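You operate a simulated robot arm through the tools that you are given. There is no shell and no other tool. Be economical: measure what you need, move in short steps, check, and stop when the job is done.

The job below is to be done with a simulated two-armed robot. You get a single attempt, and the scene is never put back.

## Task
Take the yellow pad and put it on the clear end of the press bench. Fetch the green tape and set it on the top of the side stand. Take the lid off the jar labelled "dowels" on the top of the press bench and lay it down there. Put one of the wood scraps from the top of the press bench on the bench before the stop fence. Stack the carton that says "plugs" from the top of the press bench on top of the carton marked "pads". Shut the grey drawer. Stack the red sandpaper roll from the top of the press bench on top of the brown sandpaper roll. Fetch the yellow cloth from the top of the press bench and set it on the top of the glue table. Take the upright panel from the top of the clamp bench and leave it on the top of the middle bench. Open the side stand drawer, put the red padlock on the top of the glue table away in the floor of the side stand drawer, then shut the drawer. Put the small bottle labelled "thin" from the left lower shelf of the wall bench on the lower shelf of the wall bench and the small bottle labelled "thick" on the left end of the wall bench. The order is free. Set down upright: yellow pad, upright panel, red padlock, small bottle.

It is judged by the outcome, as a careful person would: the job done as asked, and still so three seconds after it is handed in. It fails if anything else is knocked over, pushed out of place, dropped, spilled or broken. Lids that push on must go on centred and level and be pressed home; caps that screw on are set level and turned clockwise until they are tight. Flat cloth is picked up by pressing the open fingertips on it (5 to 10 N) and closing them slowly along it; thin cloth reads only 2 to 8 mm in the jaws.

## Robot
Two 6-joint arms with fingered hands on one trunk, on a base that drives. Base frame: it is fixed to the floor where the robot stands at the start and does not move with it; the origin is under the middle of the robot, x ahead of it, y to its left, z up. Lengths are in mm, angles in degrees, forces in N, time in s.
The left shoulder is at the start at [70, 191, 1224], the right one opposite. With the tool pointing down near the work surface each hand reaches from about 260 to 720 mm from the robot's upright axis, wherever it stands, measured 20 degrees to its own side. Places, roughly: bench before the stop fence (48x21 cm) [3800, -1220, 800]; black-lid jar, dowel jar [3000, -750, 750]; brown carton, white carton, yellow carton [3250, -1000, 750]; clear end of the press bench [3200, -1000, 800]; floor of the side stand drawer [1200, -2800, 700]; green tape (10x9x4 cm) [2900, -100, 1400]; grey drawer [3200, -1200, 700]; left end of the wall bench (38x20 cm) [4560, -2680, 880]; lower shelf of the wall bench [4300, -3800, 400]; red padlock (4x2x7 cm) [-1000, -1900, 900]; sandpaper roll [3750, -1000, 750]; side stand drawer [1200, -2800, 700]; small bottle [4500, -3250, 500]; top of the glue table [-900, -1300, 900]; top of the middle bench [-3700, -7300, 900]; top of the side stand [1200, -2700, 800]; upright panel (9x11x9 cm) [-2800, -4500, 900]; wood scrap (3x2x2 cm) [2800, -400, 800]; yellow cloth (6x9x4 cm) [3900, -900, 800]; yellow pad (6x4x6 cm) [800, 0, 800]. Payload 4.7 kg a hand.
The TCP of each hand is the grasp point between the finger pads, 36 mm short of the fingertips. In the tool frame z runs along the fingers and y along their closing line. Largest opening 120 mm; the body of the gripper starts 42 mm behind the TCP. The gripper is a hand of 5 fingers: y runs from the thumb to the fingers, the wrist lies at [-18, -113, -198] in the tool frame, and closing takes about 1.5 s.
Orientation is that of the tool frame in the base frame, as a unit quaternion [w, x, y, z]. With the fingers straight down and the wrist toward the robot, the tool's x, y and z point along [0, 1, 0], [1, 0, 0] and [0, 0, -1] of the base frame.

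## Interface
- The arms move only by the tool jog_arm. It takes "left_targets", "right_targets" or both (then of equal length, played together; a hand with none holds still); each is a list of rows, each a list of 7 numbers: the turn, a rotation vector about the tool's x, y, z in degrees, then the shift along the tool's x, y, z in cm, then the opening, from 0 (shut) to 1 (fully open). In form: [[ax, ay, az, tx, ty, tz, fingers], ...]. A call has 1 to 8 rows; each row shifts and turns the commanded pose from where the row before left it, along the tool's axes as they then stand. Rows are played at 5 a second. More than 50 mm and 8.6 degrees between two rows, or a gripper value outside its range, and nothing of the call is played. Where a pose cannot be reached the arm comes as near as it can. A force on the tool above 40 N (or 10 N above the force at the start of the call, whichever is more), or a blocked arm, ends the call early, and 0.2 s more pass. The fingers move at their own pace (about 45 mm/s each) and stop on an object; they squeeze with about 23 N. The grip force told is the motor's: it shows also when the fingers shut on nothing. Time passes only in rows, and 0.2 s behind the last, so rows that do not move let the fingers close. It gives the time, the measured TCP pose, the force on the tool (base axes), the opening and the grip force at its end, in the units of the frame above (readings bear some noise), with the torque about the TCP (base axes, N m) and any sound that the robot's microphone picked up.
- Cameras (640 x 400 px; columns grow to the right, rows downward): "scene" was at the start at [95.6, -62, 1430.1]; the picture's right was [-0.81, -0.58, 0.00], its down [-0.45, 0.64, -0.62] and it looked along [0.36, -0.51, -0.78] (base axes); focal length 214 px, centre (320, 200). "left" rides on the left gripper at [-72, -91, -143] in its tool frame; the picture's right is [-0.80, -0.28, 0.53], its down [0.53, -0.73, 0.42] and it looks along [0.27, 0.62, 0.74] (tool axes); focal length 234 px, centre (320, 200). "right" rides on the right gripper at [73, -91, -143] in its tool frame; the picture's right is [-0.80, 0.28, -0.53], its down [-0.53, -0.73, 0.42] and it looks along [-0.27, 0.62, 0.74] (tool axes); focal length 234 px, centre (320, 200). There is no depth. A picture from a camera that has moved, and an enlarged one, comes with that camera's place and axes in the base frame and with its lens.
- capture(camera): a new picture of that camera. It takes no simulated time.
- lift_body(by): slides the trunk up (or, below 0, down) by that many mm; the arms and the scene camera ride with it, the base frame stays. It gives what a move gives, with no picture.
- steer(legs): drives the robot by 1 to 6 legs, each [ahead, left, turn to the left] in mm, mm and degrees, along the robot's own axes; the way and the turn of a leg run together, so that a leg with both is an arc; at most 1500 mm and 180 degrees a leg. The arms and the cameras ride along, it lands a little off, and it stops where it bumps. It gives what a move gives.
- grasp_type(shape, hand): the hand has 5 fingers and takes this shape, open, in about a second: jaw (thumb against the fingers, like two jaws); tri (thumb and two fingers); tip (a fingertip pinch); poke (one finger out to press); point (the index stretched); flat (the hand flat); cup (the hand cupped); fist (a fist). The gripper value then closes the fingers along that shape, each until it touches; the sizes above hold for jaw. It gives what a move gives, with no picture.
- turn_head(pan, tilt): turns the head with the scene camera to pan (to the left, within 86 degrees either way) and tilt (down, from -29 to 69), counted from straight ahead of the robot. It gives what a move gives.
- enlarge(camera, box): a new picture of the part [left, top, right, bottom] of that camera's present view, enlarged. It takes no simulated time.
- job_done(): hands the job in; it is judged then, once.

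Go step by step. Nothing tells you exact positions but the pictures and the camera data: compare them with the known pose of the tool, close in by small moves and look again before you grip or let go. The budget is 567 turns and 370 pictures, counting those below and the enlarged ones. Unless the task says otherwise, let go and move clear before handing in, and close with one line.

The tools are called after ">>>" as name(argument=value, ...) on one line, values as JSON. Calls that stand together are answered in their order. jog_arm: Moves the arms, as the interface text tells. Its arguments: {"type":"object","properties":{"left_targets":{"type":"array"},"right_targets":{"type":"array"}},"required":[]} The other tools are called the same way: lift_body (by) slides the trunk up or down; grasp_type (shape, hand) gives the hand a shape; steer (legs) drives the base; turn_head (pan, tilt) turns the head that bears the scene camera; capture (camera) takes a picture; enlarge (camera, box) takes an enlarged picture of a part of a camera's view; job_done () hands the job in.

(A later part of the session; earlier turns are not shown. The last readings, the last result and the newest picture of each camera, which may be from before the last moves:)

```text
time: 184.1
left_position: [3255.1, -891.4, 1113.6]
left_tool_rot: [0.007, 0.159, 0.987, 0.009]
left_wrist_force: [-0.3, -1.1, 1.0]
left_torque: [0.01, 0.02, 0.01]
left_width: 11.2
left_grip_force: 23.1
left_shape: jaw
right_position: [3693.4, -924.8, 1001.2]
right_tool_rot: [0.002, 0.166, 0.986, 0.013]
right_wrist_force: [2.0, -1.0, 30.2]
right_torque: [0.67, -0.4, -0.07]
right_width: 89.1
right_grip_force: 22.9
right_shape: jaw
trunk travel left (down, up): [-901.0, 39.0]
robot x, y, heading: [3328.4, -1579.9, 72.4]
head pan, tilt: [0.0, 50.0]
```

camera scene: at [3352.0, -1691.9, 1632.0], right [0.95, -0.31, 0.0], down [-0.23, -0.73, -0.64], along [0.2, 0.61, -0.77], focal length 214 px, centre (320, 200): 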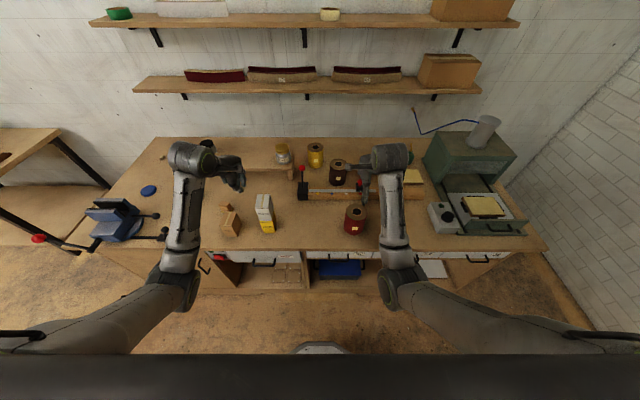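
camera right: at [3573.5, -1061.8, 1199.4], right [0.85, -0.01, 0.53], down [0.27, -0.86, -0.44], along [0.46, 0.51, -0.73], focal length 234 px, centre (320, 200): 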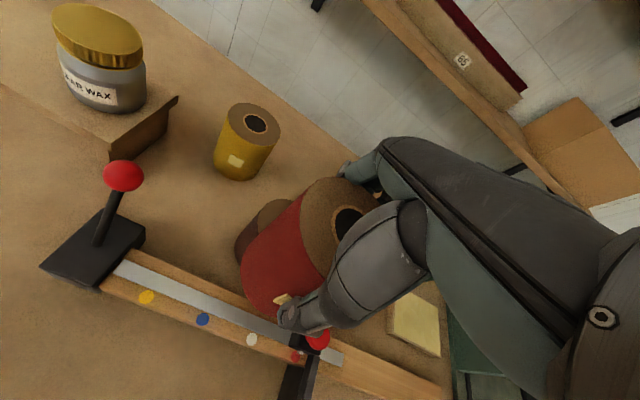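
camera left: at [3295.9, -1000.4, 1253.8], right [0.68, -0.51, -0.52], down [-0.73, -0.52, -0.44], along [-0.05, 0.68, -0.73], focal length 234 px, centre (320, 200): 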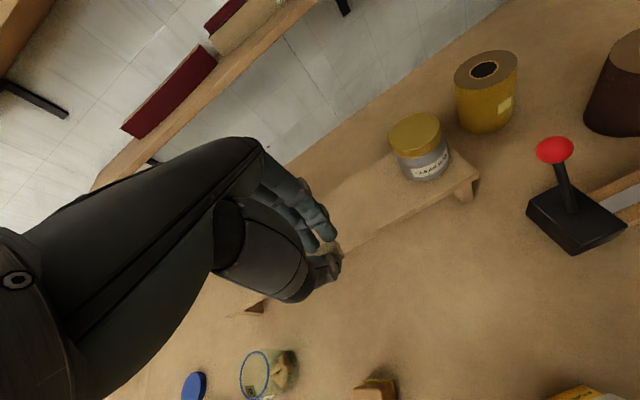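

Contact made. I'll ease off and release.

>>> jog_arm(right_targets=[[0, 0, 0, 0, 0, -0.6, 0], [0, 0, 0, 0, 0, 0, 0.8], [0, 0, 0, 0, 0, 0, 0.9], [0, 0, 0, 0, 0, 0, 1], [0, 0, 0, 0, 0, 0, 1]])

>>> jog_arm(right_targets=[[0, 0, 0, 0, 0, -2, 1], [0, 0, 0, 0, 0, -4, 1], [0, 0, 0, 0, 0, -4, 1], [0, 0, 0, 0, 0, -4, 1]])

>>> enlarge(camera="scene", box=[300, 140, 460, 240])

>>> enlarge(camera="left", box=[440, 0, 640, 150])

```text
time: 185.3
left_position: [3255.7, -888.8, 1110.3]
left_tool_rot: [0.006, 0.159, 0.987, 0.007]
left_wrist_force: [-0.3, -0.3, 0.3]
left_torque: [0.03, 0.03, 0.0]
left_width: 11.0
left_grip_force: 23.1
left_shape: jaw
right_position: [3693.3, -924.4, 1000.2]
right_tool_rot: [0.002, 0.166, 0.986, 0.007]
right_wrist_force: [-3.0, 1.4, 1.8]
right_torque: [-0.1, 0.0, 0.06]
right_width: 119.7
right_grip_force: 0.1
right_shape: jaw
trunk travel left (down, up): [-901.0, 39.0]
robot x, y, heading: [3326.1, -1583.9, 72.4]
head pan, tilt: [0.0, 50.0]
```

```text
time: 186.3
left_position: [3255.8, -887.6, 1111.4]
left_tool_rot: [0.006, 0.159, 0.987, 0.007]
left_wrist_force: [0.8, 0.8, -0.3]
left_torque: [-0.02, 0.04, 0.01]
left_width: 11.3
left_grip_force: 22.6
left_shape: jaw
right_position: [3691.8, -926.8, 1140.4]
right_tool_rot: [0.002, 0.166, 0.986, 0.008]
right_wrist_force: [-0.8, -0.5, -0.8]
right_torque: [0.01, -0.01, -0.02]
right_width: 120.1
right_grip_force: 0.0
right_shape: jaw
trunk travel left (down, up): [-901.0, 39.0]
robot x, y, heading: [3329.5, -1582.2, 72.5]
head pan, tilt: [0.0, 50.0]
```

```text
4.00 times, centred on (380, 190) of scene
camera zoom: at [3366.0, -1461.1, 1631.9], right [0.95, -0.3, 0.0], down [-0.23, -0.73, -0.64], along [0.2, 0.61, -0.77], focal length 858 px, centre (80, 240)
```

zoom: 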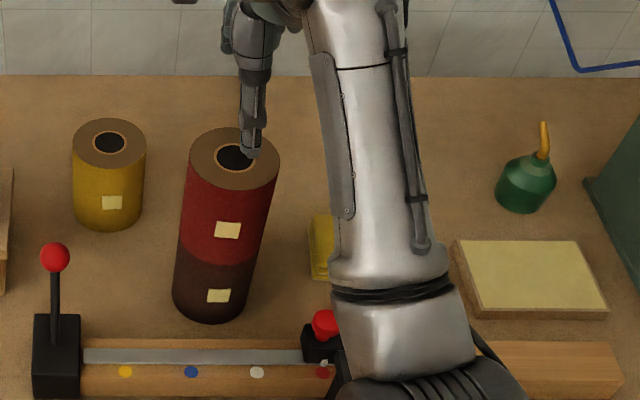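

```text
2.67 times, centred on (540, 75) of left
camera zoom: at [3295.6, -999.7, 1253.3], right [0.68, -0.51, -0.52], down [-0.73, -0.52, -0.44], along [-0.05, 0.68, -0.73], focal length 624 px, centre (-267, 533)
```

zoom: 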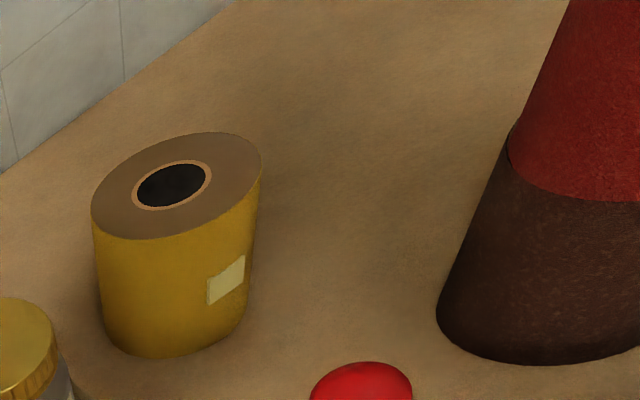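

The red roll is neatly stacked. I'll now turn the robot right so the left hand with the scrap comes over the bench in front of the fence.

>>> steer(legs=[[-176, -143, 0], [0, 0, -40]])

>>> capture(camera="left")

>>> capture(camera="scene")

```text
time: 189.9
left_position: [3803.1, -1216.7, 1111.5]
left_tool_rot: [0.008, 0.487, 0.873, 0.004]
left_wrist_force: [-0.9, -0.1, -0.3]
left_torque: [-0.04, -0.03, 0.01]
left_width: 11.4
left_grip_force: 22.6
left_shape: jaw
right_position: [4111.3, -1526.7, 1140.3]
right_tool_rot: [0.004, 0.494, 0.869, 0.007]
right_wrist_force: [0.7, 0.2, 0.3]
right_torque: [0.0, 0.02, -0.02]
right_width: 119.8
right_grip_force: 0.0
right_shape: jaw
trunk travel left (down, up): [-901.0, 39.0]
robot x, y, heading: [3404.7, -1789.9, 32.2]
head pan, tilt: [0.0, 50.0]
```

```text
226 pictures are left
camera left: at [3761.5, -1326.5, 1253.2], right [0.19, -0.83, -0.52], down [-0.89, 0.07, -0.44], along [0.4, 0.55, -0.73], focal length 234 px, centre (320, 200)
```

left: 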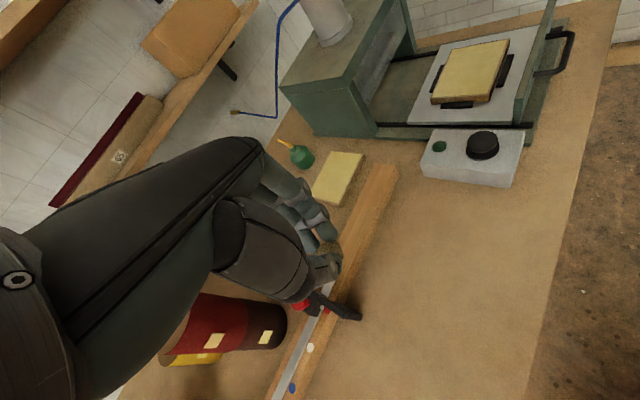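

```text
225 pictures are left
camera scene: at [3518.1, -1724.5, 1632.0], right [0.53, -0.85, 0.0], down [-0.65, -0.41, -0.64], along [0.54, 0.34, -0.77], focal length 214 px, centre (320, 200)
```

scene: 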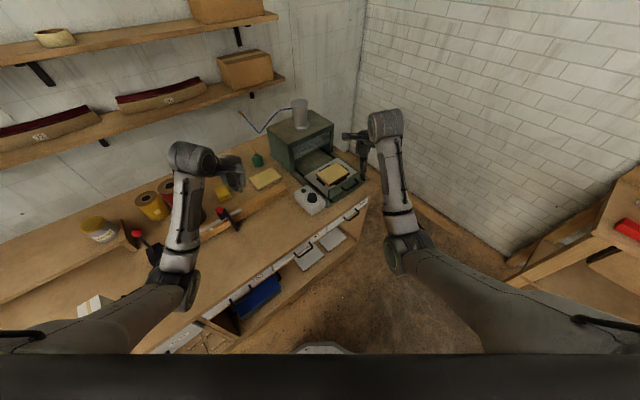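

>>> jog_arm(left_targets=[[0, 0, 0, -2.1, -0.6, 3, 0], [0, 0, 0, 0, 0, 4.8, 0], [0, 0, 0, 0, 0, 4.8, 0], [0, 0, 0, 0, 0, 4.8, 0], [0, 0, 0, 0, 0, 4.5, 0]])

>>> capture(camera="left")

```text
time: 191.1
left_position: [3813.5, -1236.8, 890.5]
left_tool_rot: [0.006, 0.488, 0.873, 0.005]
left_wrist_force: [-0.2, -0.1, 0.4]
left_torque: [-0.02, 0.02, 0.0]
left_width: 10.0
left_grip_force: 23.3
left_shape: jaw
right_position: [4111.5, -1525.7, 1139.4]
right_tool_rot: [0.004, 0.494, 0.87, 0.006]
right_wrist_force: [-0.1, 0.5, 0.3]
right_torque: [0.0, 0.05, 0.02]
right_width: 119.9
right_grip_force: 0.0
right_shape: jaw
trunk travel left (down, up): [-901.0, 39.0]
robot x, y, heading: [3406.9, -1792.0, 32.3]
head pan, tilt: [0.0, 50.0]
```

```text
224 pictures are left
camera left: at [3771.1, -1347.4, 1033.9], right [0.19, -0.83, -0.52], down [-0.89, 0.07, -0.44], along [0.4, 0.55, -0.73], focal length 234 px, centre (320, 200)
```

left: 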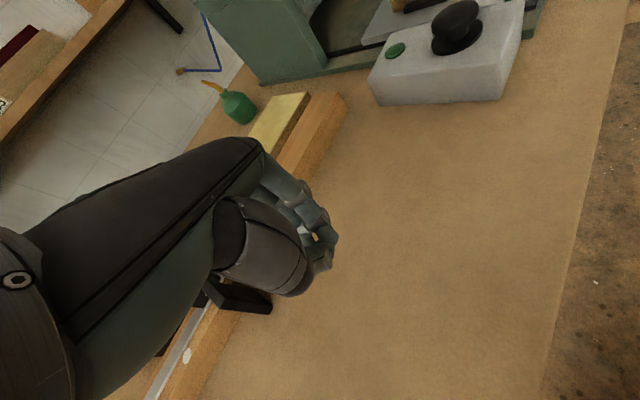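

>>> enlarge(camera="left", box=[270, 180, 370, 300])

```text
3.33 times, centred on (320, 240) of left
camera zoom: at [3771.1, -1347.4, 1033.9], right [0.19, -0.83, -0.52], down [-0.89, 0.07, -0.44], along [0.4, 0.55, -0.73], focal length 781 px, centre (320, 67)
```

zoom: 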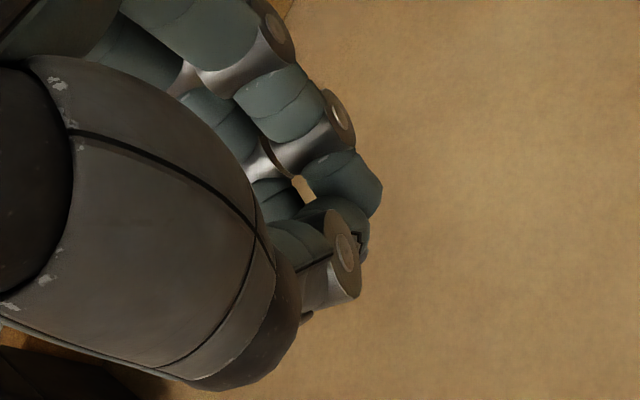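

>>> jog_arm(left_targets=[[0, 0, 0, 0, 0, 2.5, 0], [0, 0, 0, 0, 0, 1.2, 0], [0, 0, 0, 0, 0, 0.5, 0], [0, 0, 0, 0, 0, 0.4, 0], [0, 0, 0, 0, 0, 0.3, 0]])

>>> enlarge(camera="left", box=[270, 180, 370, 300])

```text
time: 192.3
left_position: [3814.1, -1238.2, 842.9]
left_tool_rot: [0.007, 0.488, 0.873, 0.005]
left_wrist_force: [0.3, -0.4, 0.2]
left_torque: [0.01, -0.01, -0.02]
left_width: 9.9
left_grip_force: 22.7
left_shape: jaw
right_position: [4110.9, -1526.9, 1141.3]
right_tool_rot: [0.004, 0.493, 0.87, 0.007]
right_wrist_force: [0.1, 0.3, 0.1]
right_torque: [0.01, -0.02, 0.01]
right_width: 120.0
right_grip_force: 0.2
right_shape: jaw
trunk travel left (down, up): [-901.0, 39.0]
robot x, y, heading: [3407.1, -1793.5, 32.2]
head pan, tilt: [0.0, 50.0]
```

```text
3.33 times, centred on (320, 240) of left
camera zoom: at [3771.9, -1347.5, 984.8], right [0.19, -0.83, -0.52], down [-0.89, 0.07, -0.44], along [0.4, 0.55, -0.73], focal length 781 px, centre (320, 67)
```

zoom: 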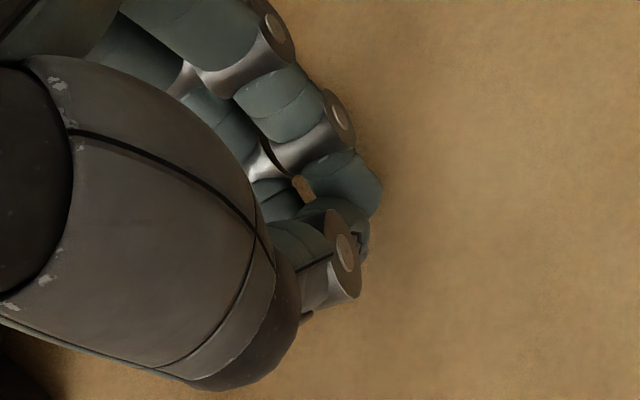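

Continue lowering gently until contact, then release.

>>> jog_arm(left_targets=[[0, 0, 0, 0, 0, 0.3, 0], [0, 0, 0, 0, 0, 0.3, 0], [0, 0, 0, 0, 0, 0.2, 0]])

>>> jog_arm(left_targets=[[0, 0, 0, 0, 0, -0.1, 0.2], [0, 0, 0, 0, 0, 0, 0.4], [0, 0, 0, 0, 0, 0, 0.5], [0, 0, 0, 0, 0, -2, 0.5], [0, 0, 0, 0, 0, -4, 0.5]])

>>> capture(camera="left")

```text
time: 193.1
left_position: [3813.5, -1237.4, 835.6]
left_tool_rot: [0.008, 0.488, 0.873, 0.005]
left_wrist_force: [0.7, 0.7, 0.7]
left_torque: [-0.03, -0.03, 0.0]
left_width: 10.0
left_grip_force: 22.6
left_shape: jaw
right_position: [4111.4, -1527.5, 1140.2]
right_tool_rot: [0.004, 0.494, 0.869, 0.007]
right_wrist_force: [0.6, 0.1, 0.4]
right_torque: [0.01, 0.02, 0.01]
right_width: 119.8
right_grip_force: 0.0
right_shape: jaw
trunk travel left (down, up): [-901.0, 39.0]
robot x, y, heading: [3407.8, -1788.8, 32.2]
head pan, tilt: [0.0, 50.0]
```

```text
time: 194.3
left_position: [3813.7, -1239.7, 894.4]
left_tool_rot: [0.008, 0.488, 0.873, 0.005]
left_wrist_force: [-0.7, 0.0, -1.4]
left_torque: [-0.01, 0.01, 0.02]
left_width: 59.8
left_grip_force: 0.1
left_shape: jaw
right_position: [4110.8, -1528.0, 1140.6]
right_tool_rot: [0.004, 0.494, 0.87, 0.007]
right_wrist_force: [-0.8, -0.6, 0.6]
right_torque: [-0.01, 0.01, -0.02]
right_width: 119.7
right_grip_force: 0.0
right_shape: jaw
trunk travel left (down, up): [-901.0, 39.0]
robot x, y, heading: [3408.6, -1788.4, 32.6]
head pan, tilt: [0.0, 50.0]
```

```text
221 pictures are left
camera left: at [3771.9, -1348.5, 1038.1], right [0.19, -0.83, -0.52], down [-0.9, 0.07, -0.44], along [0.4, 0.55, -0.73], focal length 234 px, centre (320, 200)
```

left: 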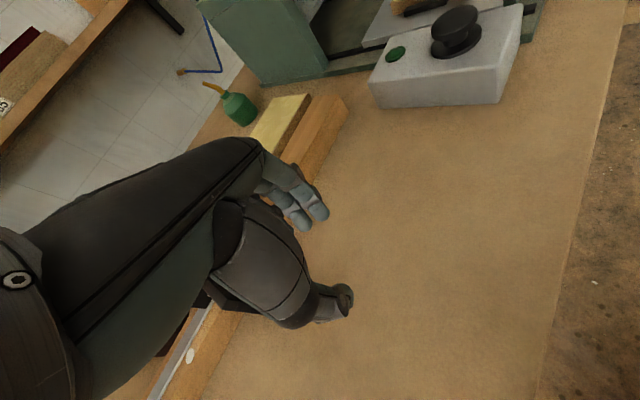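

>>> jog_arm(left_targets=[[0, 0, 0, 0, 0, -4.5, 0.5], [0, 0, 0, 0, 0, -4.5, 0.5], [0, 0, 0, 0, -3, -4, 0.5]])

>>> capture(camera="left")

>>> enlarge(camera="scene", box=[160, 140, 360, 265])

```text
time: 195.1
left_position: [3783.9, -1254.3, 1026.5]
left_tool_rot: [0.009, 0.488, 0.873, 0.006]
left_wrist_force: [0.2, -0.4, -0.1]
left_torque: [0.04, 0.0, 0.0]
left_width: 59.4
left_grip_force: 0.0
left_shape: jaw
right_position: [4110.9, -1528.1, 1141.2]
right_tool_rot: [0.003, 0.494, 0.869, 0.009]
right_wrist_force: [1.0, -0.5, 0.4]
right_torque: [0.01, 0.02, 0.0]
right_width: 119.8
right_grip_force: 0.1
right_shape: jaw
trunk travel left (down, up): [-901.0, 39.0]
robot x, y, heading: [3409.7, -1788.6, 32.3]
head pan, tilt: [0.0, 50.0]
```

```text
220 pictures are left
camera left: at [3742.2, -1364.2, 1168.8], right [0.19, -0.83, -0.52], down [-0.89, 0.07, -0.44], along [0.4, 0.55, -0.73], focal length 234 px, centre (320, 200)
```

left: 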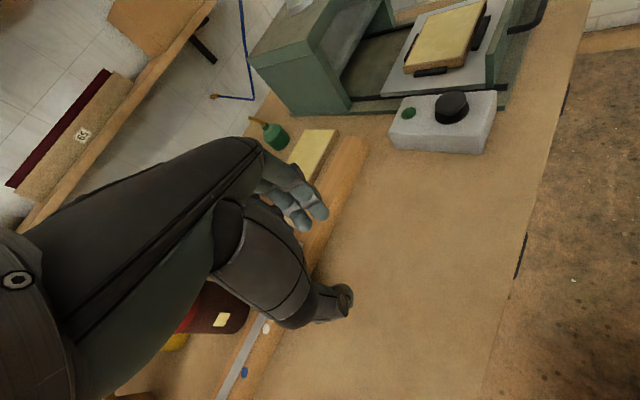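

```text
3.20 times, centred on (260, 202) of scene
camera zoom: at [3516.6, -1725.6, 1632.1], right [0.53, -0.85, 0.0], down [-0.65, -0.41, -0.64], along [0.54, 0.34, -0.77], focal length 686 px, centre (512, 192)
```

zoom: 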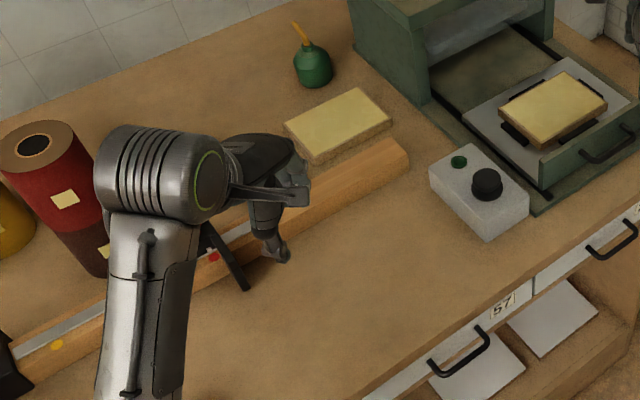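

>>> jog_arm(left_targets=[[0, 0, 0, 2, -4, -2, 0.5], [0, 0, 0, 2, -4, -2, 0.5], [0, 0, 0, 2, -4, -2, 0.5]])

>>> enlarge(camera="scene", box=[80, 140, 280, 265])

>>> capture(camera="left")

```text
time: 195.9
left_position: [3647.7, -1265.2, 1084.3]
left_tool_rot: [0.008, 0.488, 0.873, 0.004]
left_wrist_force: [-0.8, -0.3, 0.6]
left_torque: [-0.01, 0.01, -0.02]
left_width: 59.8
left_grip_force: 0.0
left_shape: jaw
right_position: [4110.7, -1526.9, 1141.7]
right_tool_rot: [0.005, 0.494, 0.869, 0.007]
right_wrist_force: [0.0, 0.2, 0.5]
right_torque: [0.01, -0.05, -0.01]
right_width: 120.1
right_grip_force: 0.1
right_shape: jaw
trunk travel left (down, up): [-901.0, 39.0]
robot x, y, heading: [3406.8, -1795.8, 31.8]
head pan, tilt: [0.0, 50.0]
```

```text
3.20 times, centred on (180, 202) of scene
camera zoom: at [3516.3, -1724.1, 1632.1], right [0.53, -0.85, 0.0], down [-0.65, -0.41, -0.64], along [0.55, 0.34, -0.77], focal length 686 px, centre (768, 192)
```

zoom: 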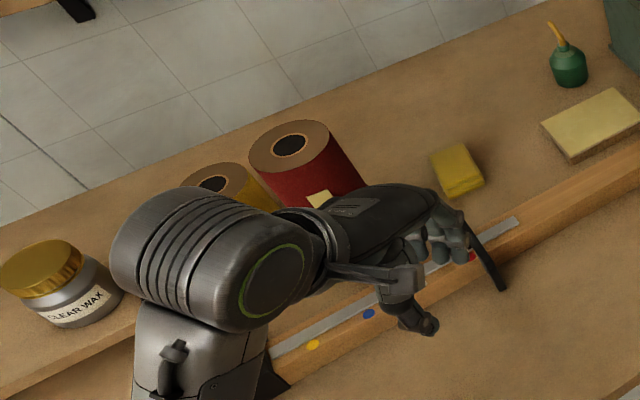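

```text
217 pictures are left
camera left: at [3606.9, -1375.2, 1226.7], right [0.19, -0.83, -0.52], down [-0.89, 0.07, -0.44], along [0.4, 0.55, -0.73], focal length 234 px, centre (320, 200)
```

left: 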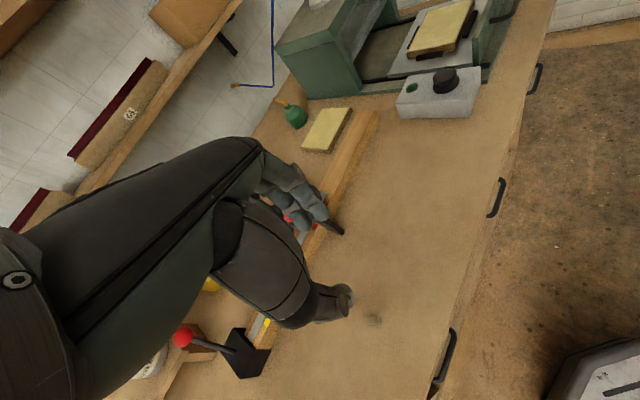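

>>> enlarge(camera="left", box=[320, 270, 440, 360])

```text
4.44 times, centred on (380, 315) of left
camera zoom: at [3606.9, -1375.2, 1226.7], right [0.19, -0.83, -0.52], down [-0.89, 0.07, -0.44], along [0.4, 0.55, -0.73], focal length 1041 px, centre (53, -311)
```

zoom: 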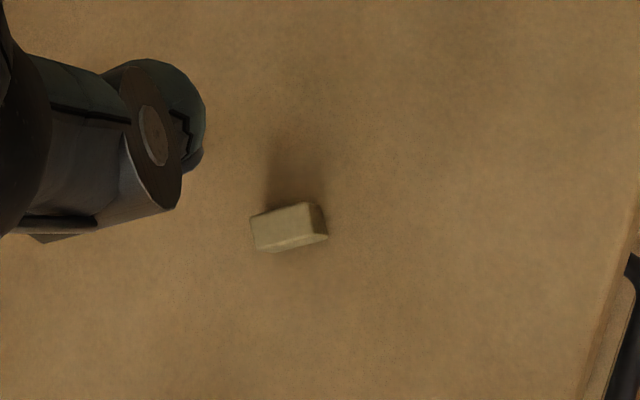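

The scrap slipped out and lies on the bench before the fence, near the region's left end. I'll pick it up again and place it more centrally.

>>> jog_arm(left_targets=[[0, 0, 4.8, 0, 0, 0, 0.5], [0, 0, 4.8, 0, 0, 0, 0.5], [0, 0, 0, 3, -1.35, 3, 0.5], [0, 0, 0, 2.9, -1.35, 3, 0.5], [0, 0, 0, 0, 0, 4.5, 0.5], [0, 0, 0, 0, 0, 4.5, 0.5]])

>>> capture(camera="left")

```text
time: 197.3
left_position: [3604.9, -1220.9, 932.1]
left_tool_rot: [0.008, 0.559, 0.829, 0.005]
left_wrist_force: [0.2, 0.7, 0.6]
left_torque: [0.02, -0.01, 0.0]
left_width: 59.5
left_grip_force: 0.2
left_shape: jaw
right_position: [4111.5, -1527.9, 1140.6]
right_tool_rot: [0.004, 0.493, 0.87, 0.007]
right_wrist_force: [-0.5, -1.5, 0.6]
right_torque: [0.0, 0.0, 0.03]
right_width: 119.8
right_grip_force: 0.1
right_shape: jaw
trunk travel left (down, up): [-901.0, 39.0]
robot x, y, heading: [3409.6, -1791.9, 32.1]
head pan, tilt: [0.0, 50.0]
```

```text
215 pictures are left
camera left: at [3546.0, -1323.1, 1074.8], right [0.05, -0.85, -0.53], down [-0.87, 0.22, -0.44], along [0.49, 0.48, -0.73], focal length 234 px, centre (320, 200)
```

left: 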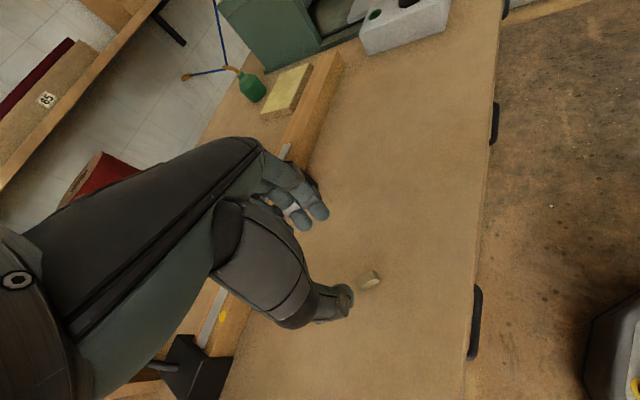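

>>> jog_arm(left_targets=[[0, 0, 0, -0.2, -0.5, 4, 0.45], [0, 0, 0, 0, 0, 3.5, 0.45], [0, 0, 0, 0, 0, 1.5, 0.45], [0, 0, 0, 0, 0, 0.4, 0.45]])

>>> enlarge(camera="left", box=[260, 200, 400, 320])

```text
time: 198.3
left_position: [3603.2, -1223.2, 838.4]
left_tool_rot: [0.007, 0.559, 0.829, 0.005]
left_wrist_force: [-0.4, 0.0, -0.3]
left_torque: [-0.01, 0.02, -0.02]
left_width: 54.3
left_grip_force: 0.0
left_shape: jaw
right_position: [4112.2, -1527.9, 1140.2]
right_tool_rot: [0.004, 0.494, 0.87, 0.006]
right_wrist_force: [-0.4, -0.1, 0.4]
right_torque: [-0.02, 0.0, 0.02]
right_width: 119.8
right_grip_force: 0.0
right_shape: jaw
trunk travel left (down, up): [-901.0, 39.0]
robot x, y, heading: [3409.0, -1792.1, 32.1]
head pan, tilt: [0.0, 50.0]
```

```text
3.33 times, centred on (330, 260) of left
camera zoom: at [3544.1, -1326.5, 981.0], right [0.05, -0.85, -0.53], down [-0.87, 0.22, -0.44], along [0.49, 0.48, -0.73], focal length 781 px, centre (287, 0)
```

zoom: 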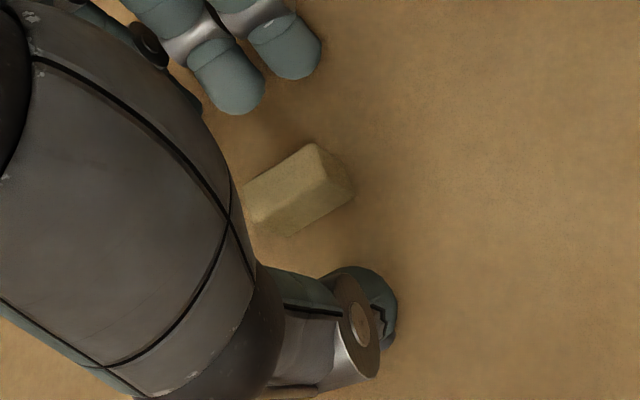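

>>> jog_arm(left_targets=[[0, 0, 0, 0.4, 0, 0.2, 0.45], [0, 0, 0, 0, 0, 0.2, 0.25], [0, 0, 0, 0, 0, 0, 0], [0, 0, 0, 0, 0, 0, 0], [0, 0, 0, 0, 0, 0, 0], [0, 0, 0, 0, 0, 0, 0]])

>>> enlarge(camera="left", box=[260, 200, 400, 320])

```text
time: 199.7
left_position: [3599.5, -1222.6, 836.3]
left_tool_rot: [0.007, 0.559, 0.829, 0.008]
left_wrist_force: [-9.4, -4.1, 29.1]
left_torque: [-0.64, 1.27, -0.02]
left_width: 18.0
left_grip_force: 23.1
left_shape: jaw
right_position: [4109.3, -1528.9, 1142.7]
right_tool_rot: [0.005, 0.494, 0.87, 0.009]
right_wrist_force: [0.3, -0.2, -0.3]
right_torque: [0.01, -0.01, 0.02]
right_width: 119.7
right_grip_force: 0.0
right_shape: jaw
trunk travel left (down, up): [-901.0, 39.0]
robot x, y, heading: [3408.1, -1793.5, 32.3]
head pan, tilt: [0.0, 50.0]
```

```text
3.33 times, centred on (330, 260) of left
camera zoom: at [3539.9, -1324.6, 978.3], right [0.05, -0.85, -0.53], down [-0.87, 0.22, -0.44], along [0.49, 0.48, -0.73], focal length 781 px, centre (287, 0)
```

zoom: 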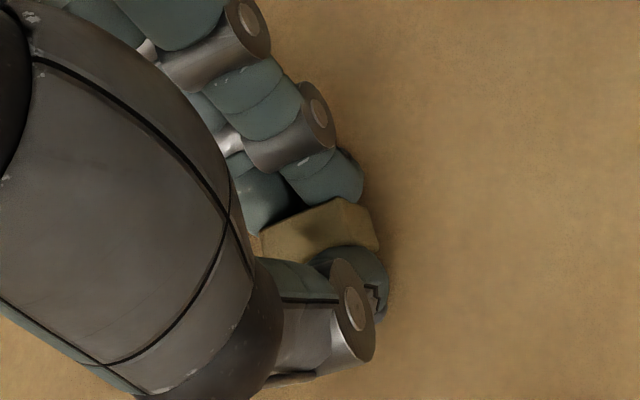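

>>> jog_arm(left_targets=[[0, 0, 0, 0, 0, -0.6, 0], [0, 0, 0, 0, 0, -2, 0], [0, 0, 0, 0, 0, -3, 0], [0, 0, 0, -1.57, 4.2, -1, 0], [0, 0, 0, -1.57, 4.2, 0, 0], [0, 0, 0, -1.57, 4.2, 0, 0], [0, 0, 0, -1.57, 4.2, 0, 0]])

>>> enlarge(camera="left", box=[220, 180, 440, 340])

```text
time: 201.3
left_position: [3783.2, -1214.3, 902.8]
left_tool_rot: [0.005, 0.559, 0.829, 0.005]
left_wrist_force: [0.6, -0.6, -0.6]
left_torque: [-0.01, 0.03, 0.0]
left_width: 15.3
left_grip_force: 23.0
left_shape: jaw
right_position: [4113.6, -1527.0, 1138.3]
right_tool_rot: [0.004, 0.493, 0.87, 0.006]
right_wrist_force: [0.6, -0.6, 0.6]
right_torque: [-0.03, 0.04, 0.0]
right_width: 119.8
right_grip_force: 0.0
right_shape: jaw
trunk travel left (down, up): [-901.0, 39.0]
robot x, y, heading: [3412.9, -1792.1, 32.2]
head pan, tilt: [0.0, 50.0]
```

```text
2.50 times, centred on (330, 260) of left
camera zoom: at [3724.0, -1316.2, 1044.9], right [0.05, -0.85, -0.53], down [-0.87, 0.22, -0.44], along [0.49, 0.48, -0.73], focal length 585 px, centre (295, 50)
```

zoom: 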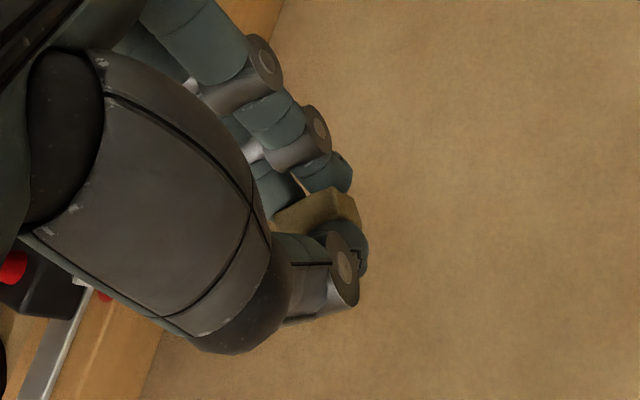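

Scrap held over clear bench. Lower and release.

>>> jog_arm(left_targets=[[0, 0, 0, 0, 0, 3.5, 0], [0, 0, 0, 0, 0, 2, 0], [0, 0, 0, 0, 0, 0.5, 0], [0, 0, 0, 0, 0, 0.3, 0], [0, 0, 0, 0, 0, 0.3, 0]])

>>> jog_arm(left_targets=[[0, 0, 0, 0, 0, 0, 0.25], [0, 0, 0, 0, 0, 0, 0.4], [0, 0, 0, 0, 0, 0, 0.5], [0, 0, 0, 0, 0, -1, 0.5], [0, 0, 0, 0, 0, -3, 0.5], [0, 0, 0, 0, 0, -4, 0.5]])

>>> capture(camera="left")

```text
time: 202.5
left_position: [3780.6, -1214.8, 836.9]
left_tool_rot: [0.007, 0.559, 0.829, 0.006]
left_wrist_force: [0.3, 0.0, 0.2]
left_torque: [0.01, 0.05, -0.04]
left_width: 15.2
left_grip_force: 23.5
left_shape: jaw
right_position: [4111.8, -1526.5, 1140.5]
right_tool_rot: [0.004, 0.494, 0.869, 0.007]
right_wrist_force: [0.8, 0.0, -0.3]
right_torque: [0.0, 0.01, 0.02]
right_width: 119.7
right_grip_force: 0.1
right_shape: jaw
trunk travel left (down, up): [-901.0, 39.0]
robot x, y, heading: [3413.0, -1794.7, 32.3]
head pan, tilt: [0.0, 50.0]
```

```text
time: 203.9
left_position: [3780.6, -1215.2, 918.5]
left_tool_rot: [0.007, 0.559, 0.829, 0.005]
left_wrist_force: [0.9, 0.2, -0.6]
left_torque: [0.0, -0.01, 0.03]
left_width: 59.6
left_grip_force: 0.1
left_shape: jaw
right_position: [4111.2, -1526.9, 1140.5]
right_tool_rot: [0.004, 0.494, 0.869, 0.007]
right_wrist_force: [0.0, 0.3, 0.5]
right_torque: [0.0, 0.0, -0.01]
right_width: 119.9
right_grip_force: 0.0
right_shape: jaw
trunk travel left (down, up): [-901.0, 39.0]
robot x, y, heading: [3409.1, -1795.4, 32.2]
head pan, tilt: [0.0, 50.0]
```

```text
211 pictures are left
camera left: at [3721.5, -1318.1, 1060.1], right [0.05, -0.85, -0.53], down [-0.87, 0.22, -0.44], along [0.49, 0.48, -0.73], focal length 234 px, centre (320, 200)
```

left: 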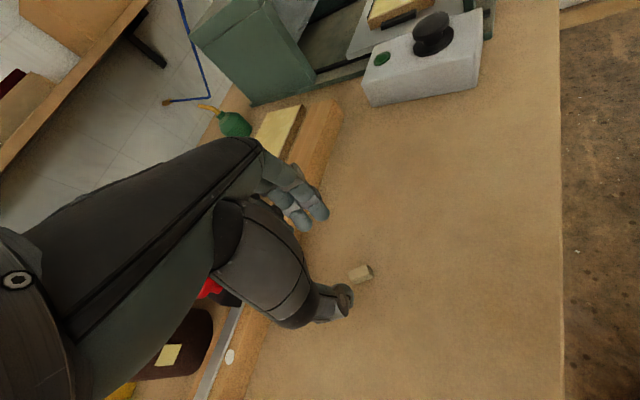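

The scrap sits well inside the area. Next is the folded yellow cloth, with the right hand.

>>> jog_arm(left_targets=[[0, 0, -5, 0, -2, -4.5, 0.5], [0, 0, -5, 0, 0, -4.8, 0.5], [0, 0, 0, 0, 0, -4.8, 0.5], [0, 0, 0, 0, 0, -4.8, 0.5]])

>>> steer(legs=[[0, 0, 40], [170, 25, 0]])

>>> capture(camera="right")

>>> enlarge(camera="scene", box=[300, 140, 460, 240])

```text
time: 204.9
left_position: [3758.3, -1222.7, 1105.4]
left_tool_rot: [0.007, 0.485, 0.875, 0.005]
left_wrist_force: [0.3, -0.8, -0.8]
left_torque: [-0.01, 0.0, 0.0]
left_width: 59.5
left_grip_force: 0.1
left_shape: jaw
right_position: [4111.0, -1526.0, 1140.7]
right_tool_rot: [0.004, 0.494, 0.869, 0.006]
right_wrist_force: [0.5, -0.6, -0.4]
right_torque: [-0.01, 0.01, 0.0]
right_width: 119.9
right_grip_force: 0.1
right_shape: jaw
trunk travel left (down, up): [-901.0, 39.0]
robot x, y, heading: [3406.3, -1796.2, 32.3]
head pan, tilt: [0.0, 50.0]
```

```text
time: 208.2
left_position: [3336.7, -966.2, 1106.1]
left_tool_rot: [0.006, 0.156, 0.988, 0.008]
left_wrist_force: [0.7, -0.4, 0.7]
left_torque: [0.04, -0.01, 0.02]
left_width: 59.7
left_grip_force: 0.1
left_shape: jaw
right_position: [3802.7, -971.0, 1141.1]
right_tool_rot: [0.001, 0.166, 0.986, 0.01]
right_wrist_force: [0.0, -0.6, 0.2]
right_torque: [0.01, -0.01, 0.0]
right_width: 119.6
right_grip_force: 0.0
right_shape: jaw
trunk travel left (down, up): [-901.0, 39.0]
robot x, y, heading: [3438.6, -1623.4, 72.5]
head pan, tilt: [0.0, 50.0]
```

```text
210 pictures are left
camera right: at [3704.2, -1036.1, 1283.6], right [0.85, -0.01, 0.53], down [0.27, -0.86, -0.44], along [0.46, 0.51, -0.73], focal length 234 px, centre (320, 200)
```

right: 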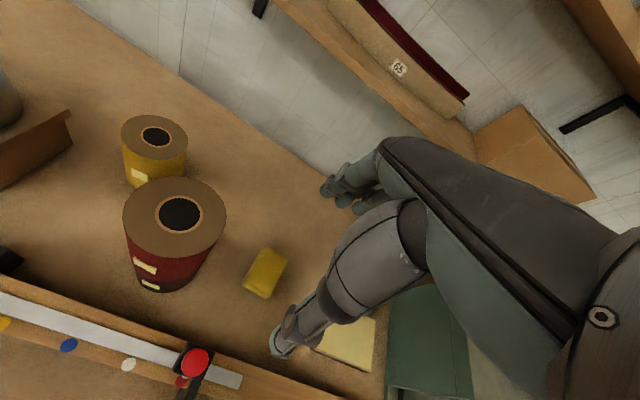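

```text
4.00 times, centred on (380, 190) of scene
camera zoom: at [3476.2, -1507.2, 1632.4], right [0.95, -0.31, 0.0], down [-0.23, -0.73, -0.64], along [0.2, 0.61, -0.76], focal length 858 px, centre (80, 240)
```

zoom: 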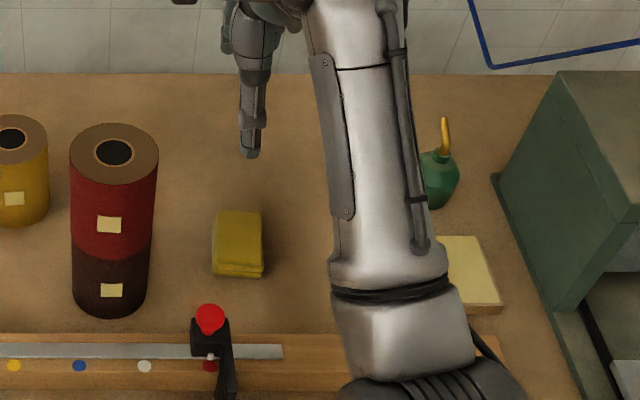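

>>> jog_arm(right_targets=[[0, 0, 0, -2.15, 3.05, 1, 1], [0, 0, 0, -2.15, 3.05, 1, 1], [0, 0, 0, 0, 0, 4.8, 1], [0, 0, 0, 0, 0, 4.8, 1], [0, 0, 0, 0, 0, 4.8, 1], [0, 0, 0, 0, 0, 4.5, 1]])

>>> capture(camera="right")

>>> enlarge(camera="scene", box=[300, 140, 460, 240])

```text
time: 209.6
left_position: [3337.8, -962.7, 1106.3]
left_tool_rot: [0.005, 0.156, 0.988, 0.007]
left_wrist_force: [-0.4, 0.0, 0.4]
left_torque: [-0.02, -0.02, -0.04]
left_width: 59.8
left_grip_force: 0.2
left_shape: jaw
right_position: [3864.9, -922.5, 930.9]
right_tool_rot: [0.003, 0.165, 0.986, 0.007]
right_wrist_force: [0.2, 0.4, 0.3]
right_torque: [-0.02, -0.02, 0.01]
right_width: 119.9
right_grip_force: 0.1
right_shape: jaw
trunk travel left (down, up): [-901.0, 39.0]
robot x, y, heading: [3438.9, -1625.7, 72.2]
head pan, tilt: [0.0, 50.0]
```

```text
208 pictures are left
camera right: at [3765.6, -986.4, 1073.2], right [0.85, -0.01, 0.53], down [0.27, -0.86, -0.44], along [0.46, 0.51, -0.73], focal length 234 px, centre (320, 200)
```

right: 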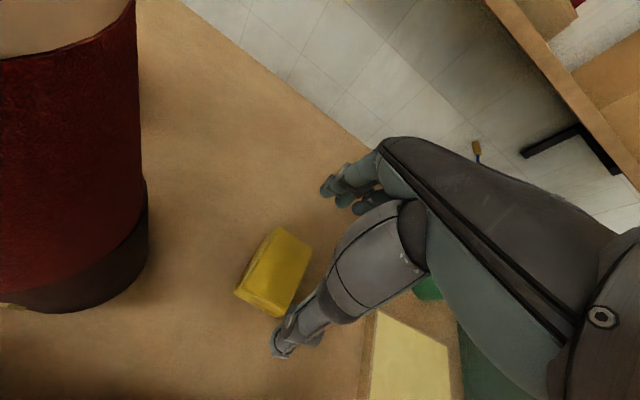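

```text
4.00 times, centred on (380, 190) of scene
camera zoom: at [3476.7, -1502.9, 1632.0], right [0.95, -0.31, 0.0], down [-0.23, -0.73, -0.64], along [0.2, 0.61, -0.77], focal length 858 px, centre (80, 240)
```

zoom: 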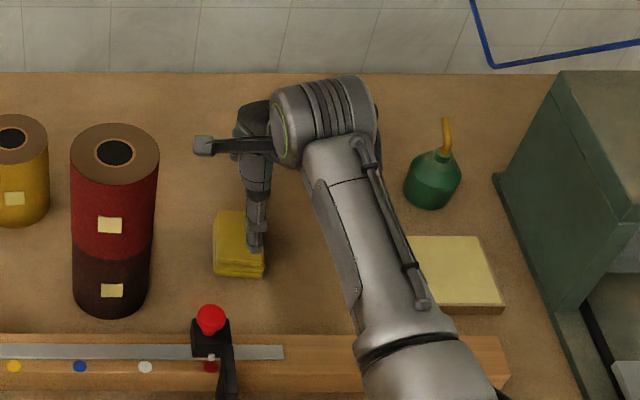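

>>> jog_arm(right_targets=[[0, 0, 0, 0.3, -0.4, 4, 1], [0, 0, 0, 0, 0, 3, 1], [0, 0, 0, 0, 0, 1.5, 1], [0, 0, 0, 0, 0, 0.5, 1]])

>>> jog_arm(right_targets=[[0, 0, 0, 0, 0, 0, 0.6], [0, 0, 0, 0, 0, 0, 0], [0, 0, 0, 0, 0, 0, 0], [0, 0, 0, 0, 0, 0, 0], [0, 0, 0, 0, 0, 0, 0]])

>>> capture(camera="right")

```text
time: 210.6
left_position: [3337.5, -964.7, 1105.1]
left_tool_rot: [0.005, 0.157, 0.988, 0.007]
left_wrist_force: [-1.0, 0.0, -0.6]
left_torque: [0.01, 0.01, -0.02]
left_width: 59.6
left_grip_force: 0.1
left_shape: jaw
right_position: [3861.9, -923.0, 841.5]
right_tool_rot: [0.002, 0.166, 0.986, 0.009]
right_wrist_force: [-1.2, -0.4, 0.0]
right_torque: [-0.01, 0.0, 0.02]
right_width: 120.0
right_grip_force: 0.1
right_shape: jaw
trunk travel left (down, up): [-901.0, 39.0]
robot x, y, heading: [3436.9, -1623.3, 72.1]
head pan, tilt: [0.0, 50.0]
```

```text
time: 211.8
left_position: [3338.4, -963.4, 1105.2]
left_tool_rot: [0.006, 0.156, 0.988, 0.006]
left_wrist_force: [-0.2, -0.3, 0.2]
left_torque: [0.0, -0.01, -0.02]
left_width: 59.6
left_grip_force: 0.0
left_shape: jaw
right_position: [3861.5, -923.7, 841.0]
right_tool_rot: [0.001, 0.166, 0.986, 0.008]
right_wrist_force: [0.8, -0.5, 0.2]
right_torque: [-0.04, -0.02, -0.01]
right_width: 80.7
right_grip_force: 23.6
right_shape: jaw
trunk travel left (down, up): [-901.0, 39.0]
robot x, y, heading: [3434.1, -1626.2, 72.2]
head pan, tilt: [0.0, 50.0]
```

```text
206 pictures are left
camera right: at [3762.1, -988.0, 983.8], right [0.85, -0.01, 0.53], down [0.26, -0.86, -0.44], along [0.46, 0.51, -0.73], focal length 234 px, centre (320, 200)
```

right: 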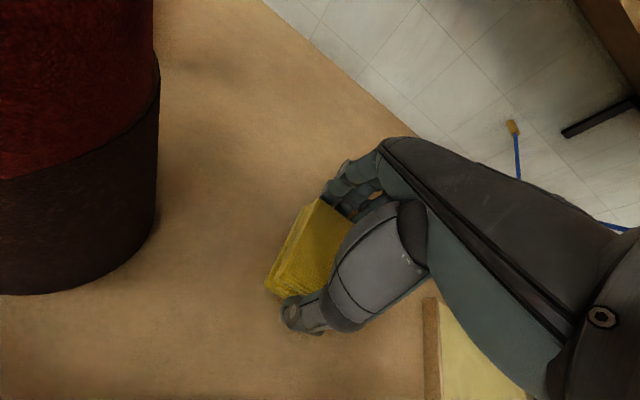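

>>> jog_arm(right_targets=[[0, 0, 0, 0, 0, -1, 0], [0, 0, 0, 0, 0, -3, 0], [0, 0, 0, 0, 0, -4.5, 0], [0, 0, 0, 0, 0, -4.5, 0], [0, 0, 0, 0, 0, -4.5, 0], [0, 0, 0, 0, 0, -4.5, 0], [0, 0, 0, 0, 0, -4.5, 0], [0, 0, 0, 0, -3, -3, 0]])

>>> capture(camera="right")

```text
time: 213.6
left_position: [3337.0, -965.0, 1105.2]
left_tool_rot: [0.006, 0.156, 0.988, 0.008]
left_wrist_force: [-0.6, -0.6, -0.4]
left_torque: [0.03, 0.01, 0.01]
left_width: 59.9
left_grip_force: 0.0
left_shape: jaw
right_position: [3850.1, -958.6, 1138.4]
right_tool_rot: [0.001, 0.166, 0.986, 0.008]
right_wrist_force: [0.7, 0.6, 0.2]
right_torque: [0.03, -0.02, 0.01]
right_width: 80.4
right_grip_force: 23.2
right_shape: jaw
trunk travel left (down, up): [-901.0, 39.0]
robot x, y, heading: [3434.8, -1626.7, 72.3]
head pan, tilt: [0.0, 50.0]
```

```text
205 pictures are left
camera right: at [3751.3, -1023.2, 1280.0], right [0.85, -0.01, 0.53], down [0.26, -0.86, -0.44], along [0.46, 0.51, -0.73], focal length 234 px, centre (320, 200)
```

right: 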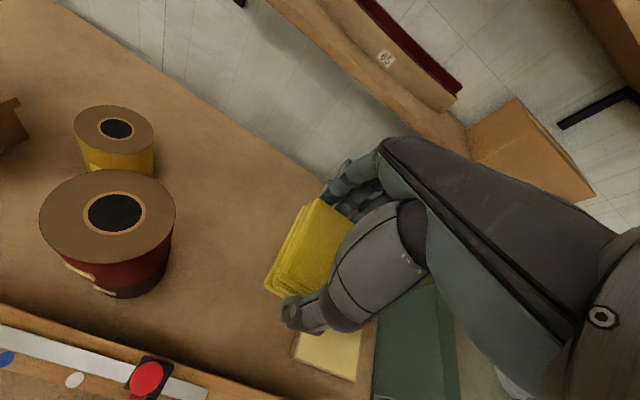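

The cloth is held. Next is the green tape on the upper shelf, reached from the gap left of the bench. I'll back off, slide left and turn.

>>> steer(legs=[[-230, 0, 0], [0, 1500, 0], [0, 60, 0], [0, 0, -90]])

>>> turn_head(pan=30, tilt=15)

>>> capture(camera="scene")

```text
time: 226.8
left_position: [2530.1, -1269.5, 1104.9]
left_tool_rot: [0.01, 0.805, 0.594, 0.001]
left_wrist_force: [-0.6, 0.7, 0.2]
left_torque: [-0.01, -0.01, -0.01]
left_width: 59.7
left_grip_force: 0.1
left_shape: jaw
right_position: [2545.2, -1783.3, 1137.6]
right_tool_rot: [0.006, 0.811, 0.585, 0.005]
right_wrist_force: [-0.7, 0.0, -0.4]
right_torque: [0.01, 0.0, -0.03]
right_width: 80.0
right_grip_force: 23.1
right_shape: jaw
trunk travel left (down, up): [-901.0, 39.0]
robot x, y, heading: [1871.6, -1376.9, -16.9]
head pan, tilt: [0.0, 50.0]
```

```text
time: 227.8
left_position: [2531.8, -1269.9, 1104.7]
left_tool_rot: [0.009, 0.805, 0.593, 0.001]
left_wrist_force: [0.8, -0.1, 0.1]
left_torque: [0.01, -0.01, -0.02]
left_width: 59.8
left_grip_force: 0.0
left_shape: jaw
right_position: [2545.6, -1782.6, 1136.5]
right_tool_rot: [0.006, 0.811, 0.585, 0.005]
right_wrist_force: [-0.3, 0.3, -0.6]
right_torque: [0.02, 0.01, 0.0]
right_width: 80.2
right_grip_force: 23.6
right_shape: jaw
trunk travel left (down, up): [-901.0, 39.0]
robot x, y, heading: [1873.3, -1380.8, -16.9]
head pan, tilt: [30.0, 15.0]
```

```text
204 pictures are left
camera scene: at [2012.6, -1371.6, 1685.6], right [0.22, -0.97, 0.0], down [-0.25, -0.06, -0.97], along [0.94, 0.22, -0.26], focal length 214 px, centre (320, 200)
```

scene: 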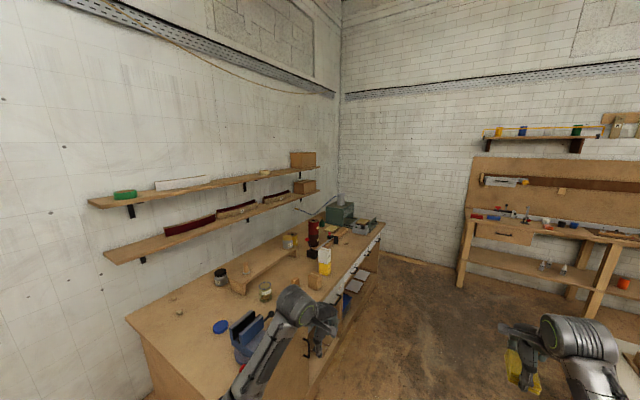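

>>> lift_body(by=38)

>>> jog_arm(left_targets=[[0, 0, 0, 0, -1.5, -4.6, 1], [0, 0, 0, 0, -1.5, -4.6, 1], [0, 0, 0, 0, -1.5, -4.6, 1], [0, 0, 0, 0, -1.5, -4.6, 1], [0, 0, 0, 0, -1.5, -4.6, 1], [0, 0, 0, 0, -1.5, -4.6, 1], [0, 0, 0, 0, -1.5, -4.6, 1], [0, 0, 0, 0, -1.5, -2.5, 1]])

```text
time: 228.6
left_position: [2531.4, -1270.1, 1143.0]
left_tool_rot: [0.008, 0.805, 0.593, 0.001]
left_wrist_force: [-0.3, -0.5, -0.5]
left_torque: [-0.01, -0.01, 0.03]
left_width: 59.8
left_grip_force: 0.1
left_shape: jaw
right_position: [2544.1, -1783.9, 1174.9]
right_tool_rot: [0.006, 0.811, 0.585, 0.004]
right_wrist_force: [-0.4, 0.0, -1.0]
right_torque: [0.0, 0.0, -0.01]
right_width: 80.1
right_grip_force: 23.0
right_shape: jaw
trunk travel left (down, up): [-939.0, 1.0]
robot x, y, heading: [1868.4, -1376.6, -17.1]
head pan, tilt: [30.0, 15.0]
```

```text
time: 230.4
left_position: [2440.4, -1170.5, 1462.1]
left_tool_rot: [0.011, 0.806, 0.591, 0.001]
left_wrist_force: [-1.0, 0.0, -0.5]
left_torque: [0.0, 0.03, -0.01]
left_width: 119.7
left_grip_force: 0.2
left_shape: jaw
left hand out of reach, approached as far as the arm can: row 2, 3, 4, 5, 6
right_position: [2543.0, -1783.5, 1176.4]
right_tool_rot: [0.008, 0.811, 0.585, 0.005]
right_wrist_force: [0.5, 0.1, -0.7]
right_torque: [0.0, -0.03, 0.01]
right_width: 80.0
right_grip_force: 23.4
right_shape: jaw
trunk travel left (down, up): [-939.0, 1.0]
robot x, y, heading: [1872.6, -1381.5, -16.8]
head pan, tilt: [30.0, 15.0]
```

>>> steer(legs=[[0, 0, -1.1], [20, 950, 0]])

>>> turn_head(pan=30, tilt=15)

>>> capture(camera="scene")

>>> capture(camera="left")

```text
time: 235.6
left_position: [2741.2, -298.8, 1465.1]
left_tool_rot: [0.01, 0.809, 0.588, 0.002]
left_wrist_force: [0.5, -0.7, -0.2]
left_torque: [0.04, -0.01, 0.0]
left_width: 119.7
left_grip_force: 0.1
left_shape: jaw
right_position: [2839.8, -910.3, 1174.0]
right_tool_rot: [0.005, 0.814, 0.58, 0.007]
right_wrist_force: [0.7, 0.5, 0.4]
right_torque: [-0.02, -0.02, 0.03]
right_width: 80.1
right_grip_force: 22.6
right_shape: jaw
trunk travel left (down, up): [-939.0, 1.0]
robot x, y, heading: [2175.2, -490.2, -17.6]
head pan, tilt: [30.0, 15.0]
stopped in leg 2: the robot was blocked; the commanded pose is now the measured one
```

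```text
time: 236.2
left_position: [2742.6, -298.9, 1464.7]
left_tool_rot: [0.009, 0.809, 0.587, 0.003]
left_wrist_force: [0.2, 0.3, 0.1]
left_torque: [0.03, -0.01, -0.02]
left_width: 120.0
left_grip_force: 0.0
left_shape: jaw
right_position: [2841.3, -910.3, 1173.1]
right_tool_rot: [0.006, 0.814, 0.58, 0.007]
right_wrist_force: [-0.1, -0.2, -0.6]
right_torque: [0.02, 0.01, -0.03]
right_width: 80.1
right_grip_force: 22.7
right_shape: jaw
trunk travel left (down, up): [-939.0, 1.0]
robot x, y, heading: [2176.6, -485.1, -17.2]
head pan, tilt: [30.0, 15.0]
```

```text
203 pictures are left
camera scene: at [2310.5, -497.0, 1724.3], right [0.22, -0.98, -0.01], down [-0.25, -0.05, -0.97], along [0.94, 0.21, -0.25], focal length 214 px, centre (320, 200)
```

scene: 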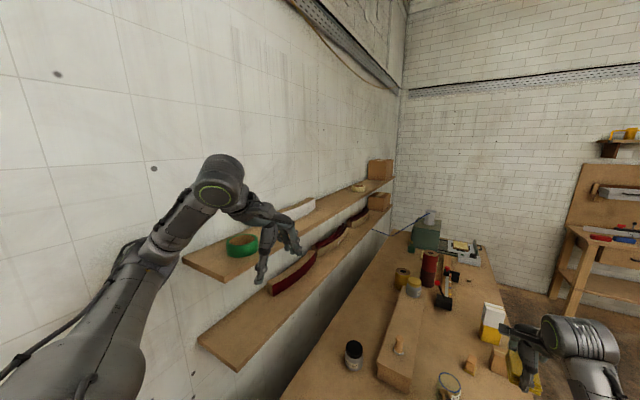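

```text
202 pictures are left
camera left: at [2631.3, -338.4, 1606.0], right [-0.51, -0.68, -0.52], down [-0.53, 0.73, -0.44], along [0.68, 0.05, -0.73], focal length 234 px, centre (320, 200)
```

left: 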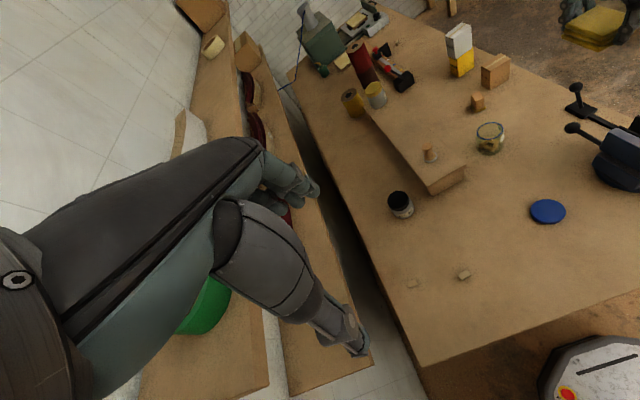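

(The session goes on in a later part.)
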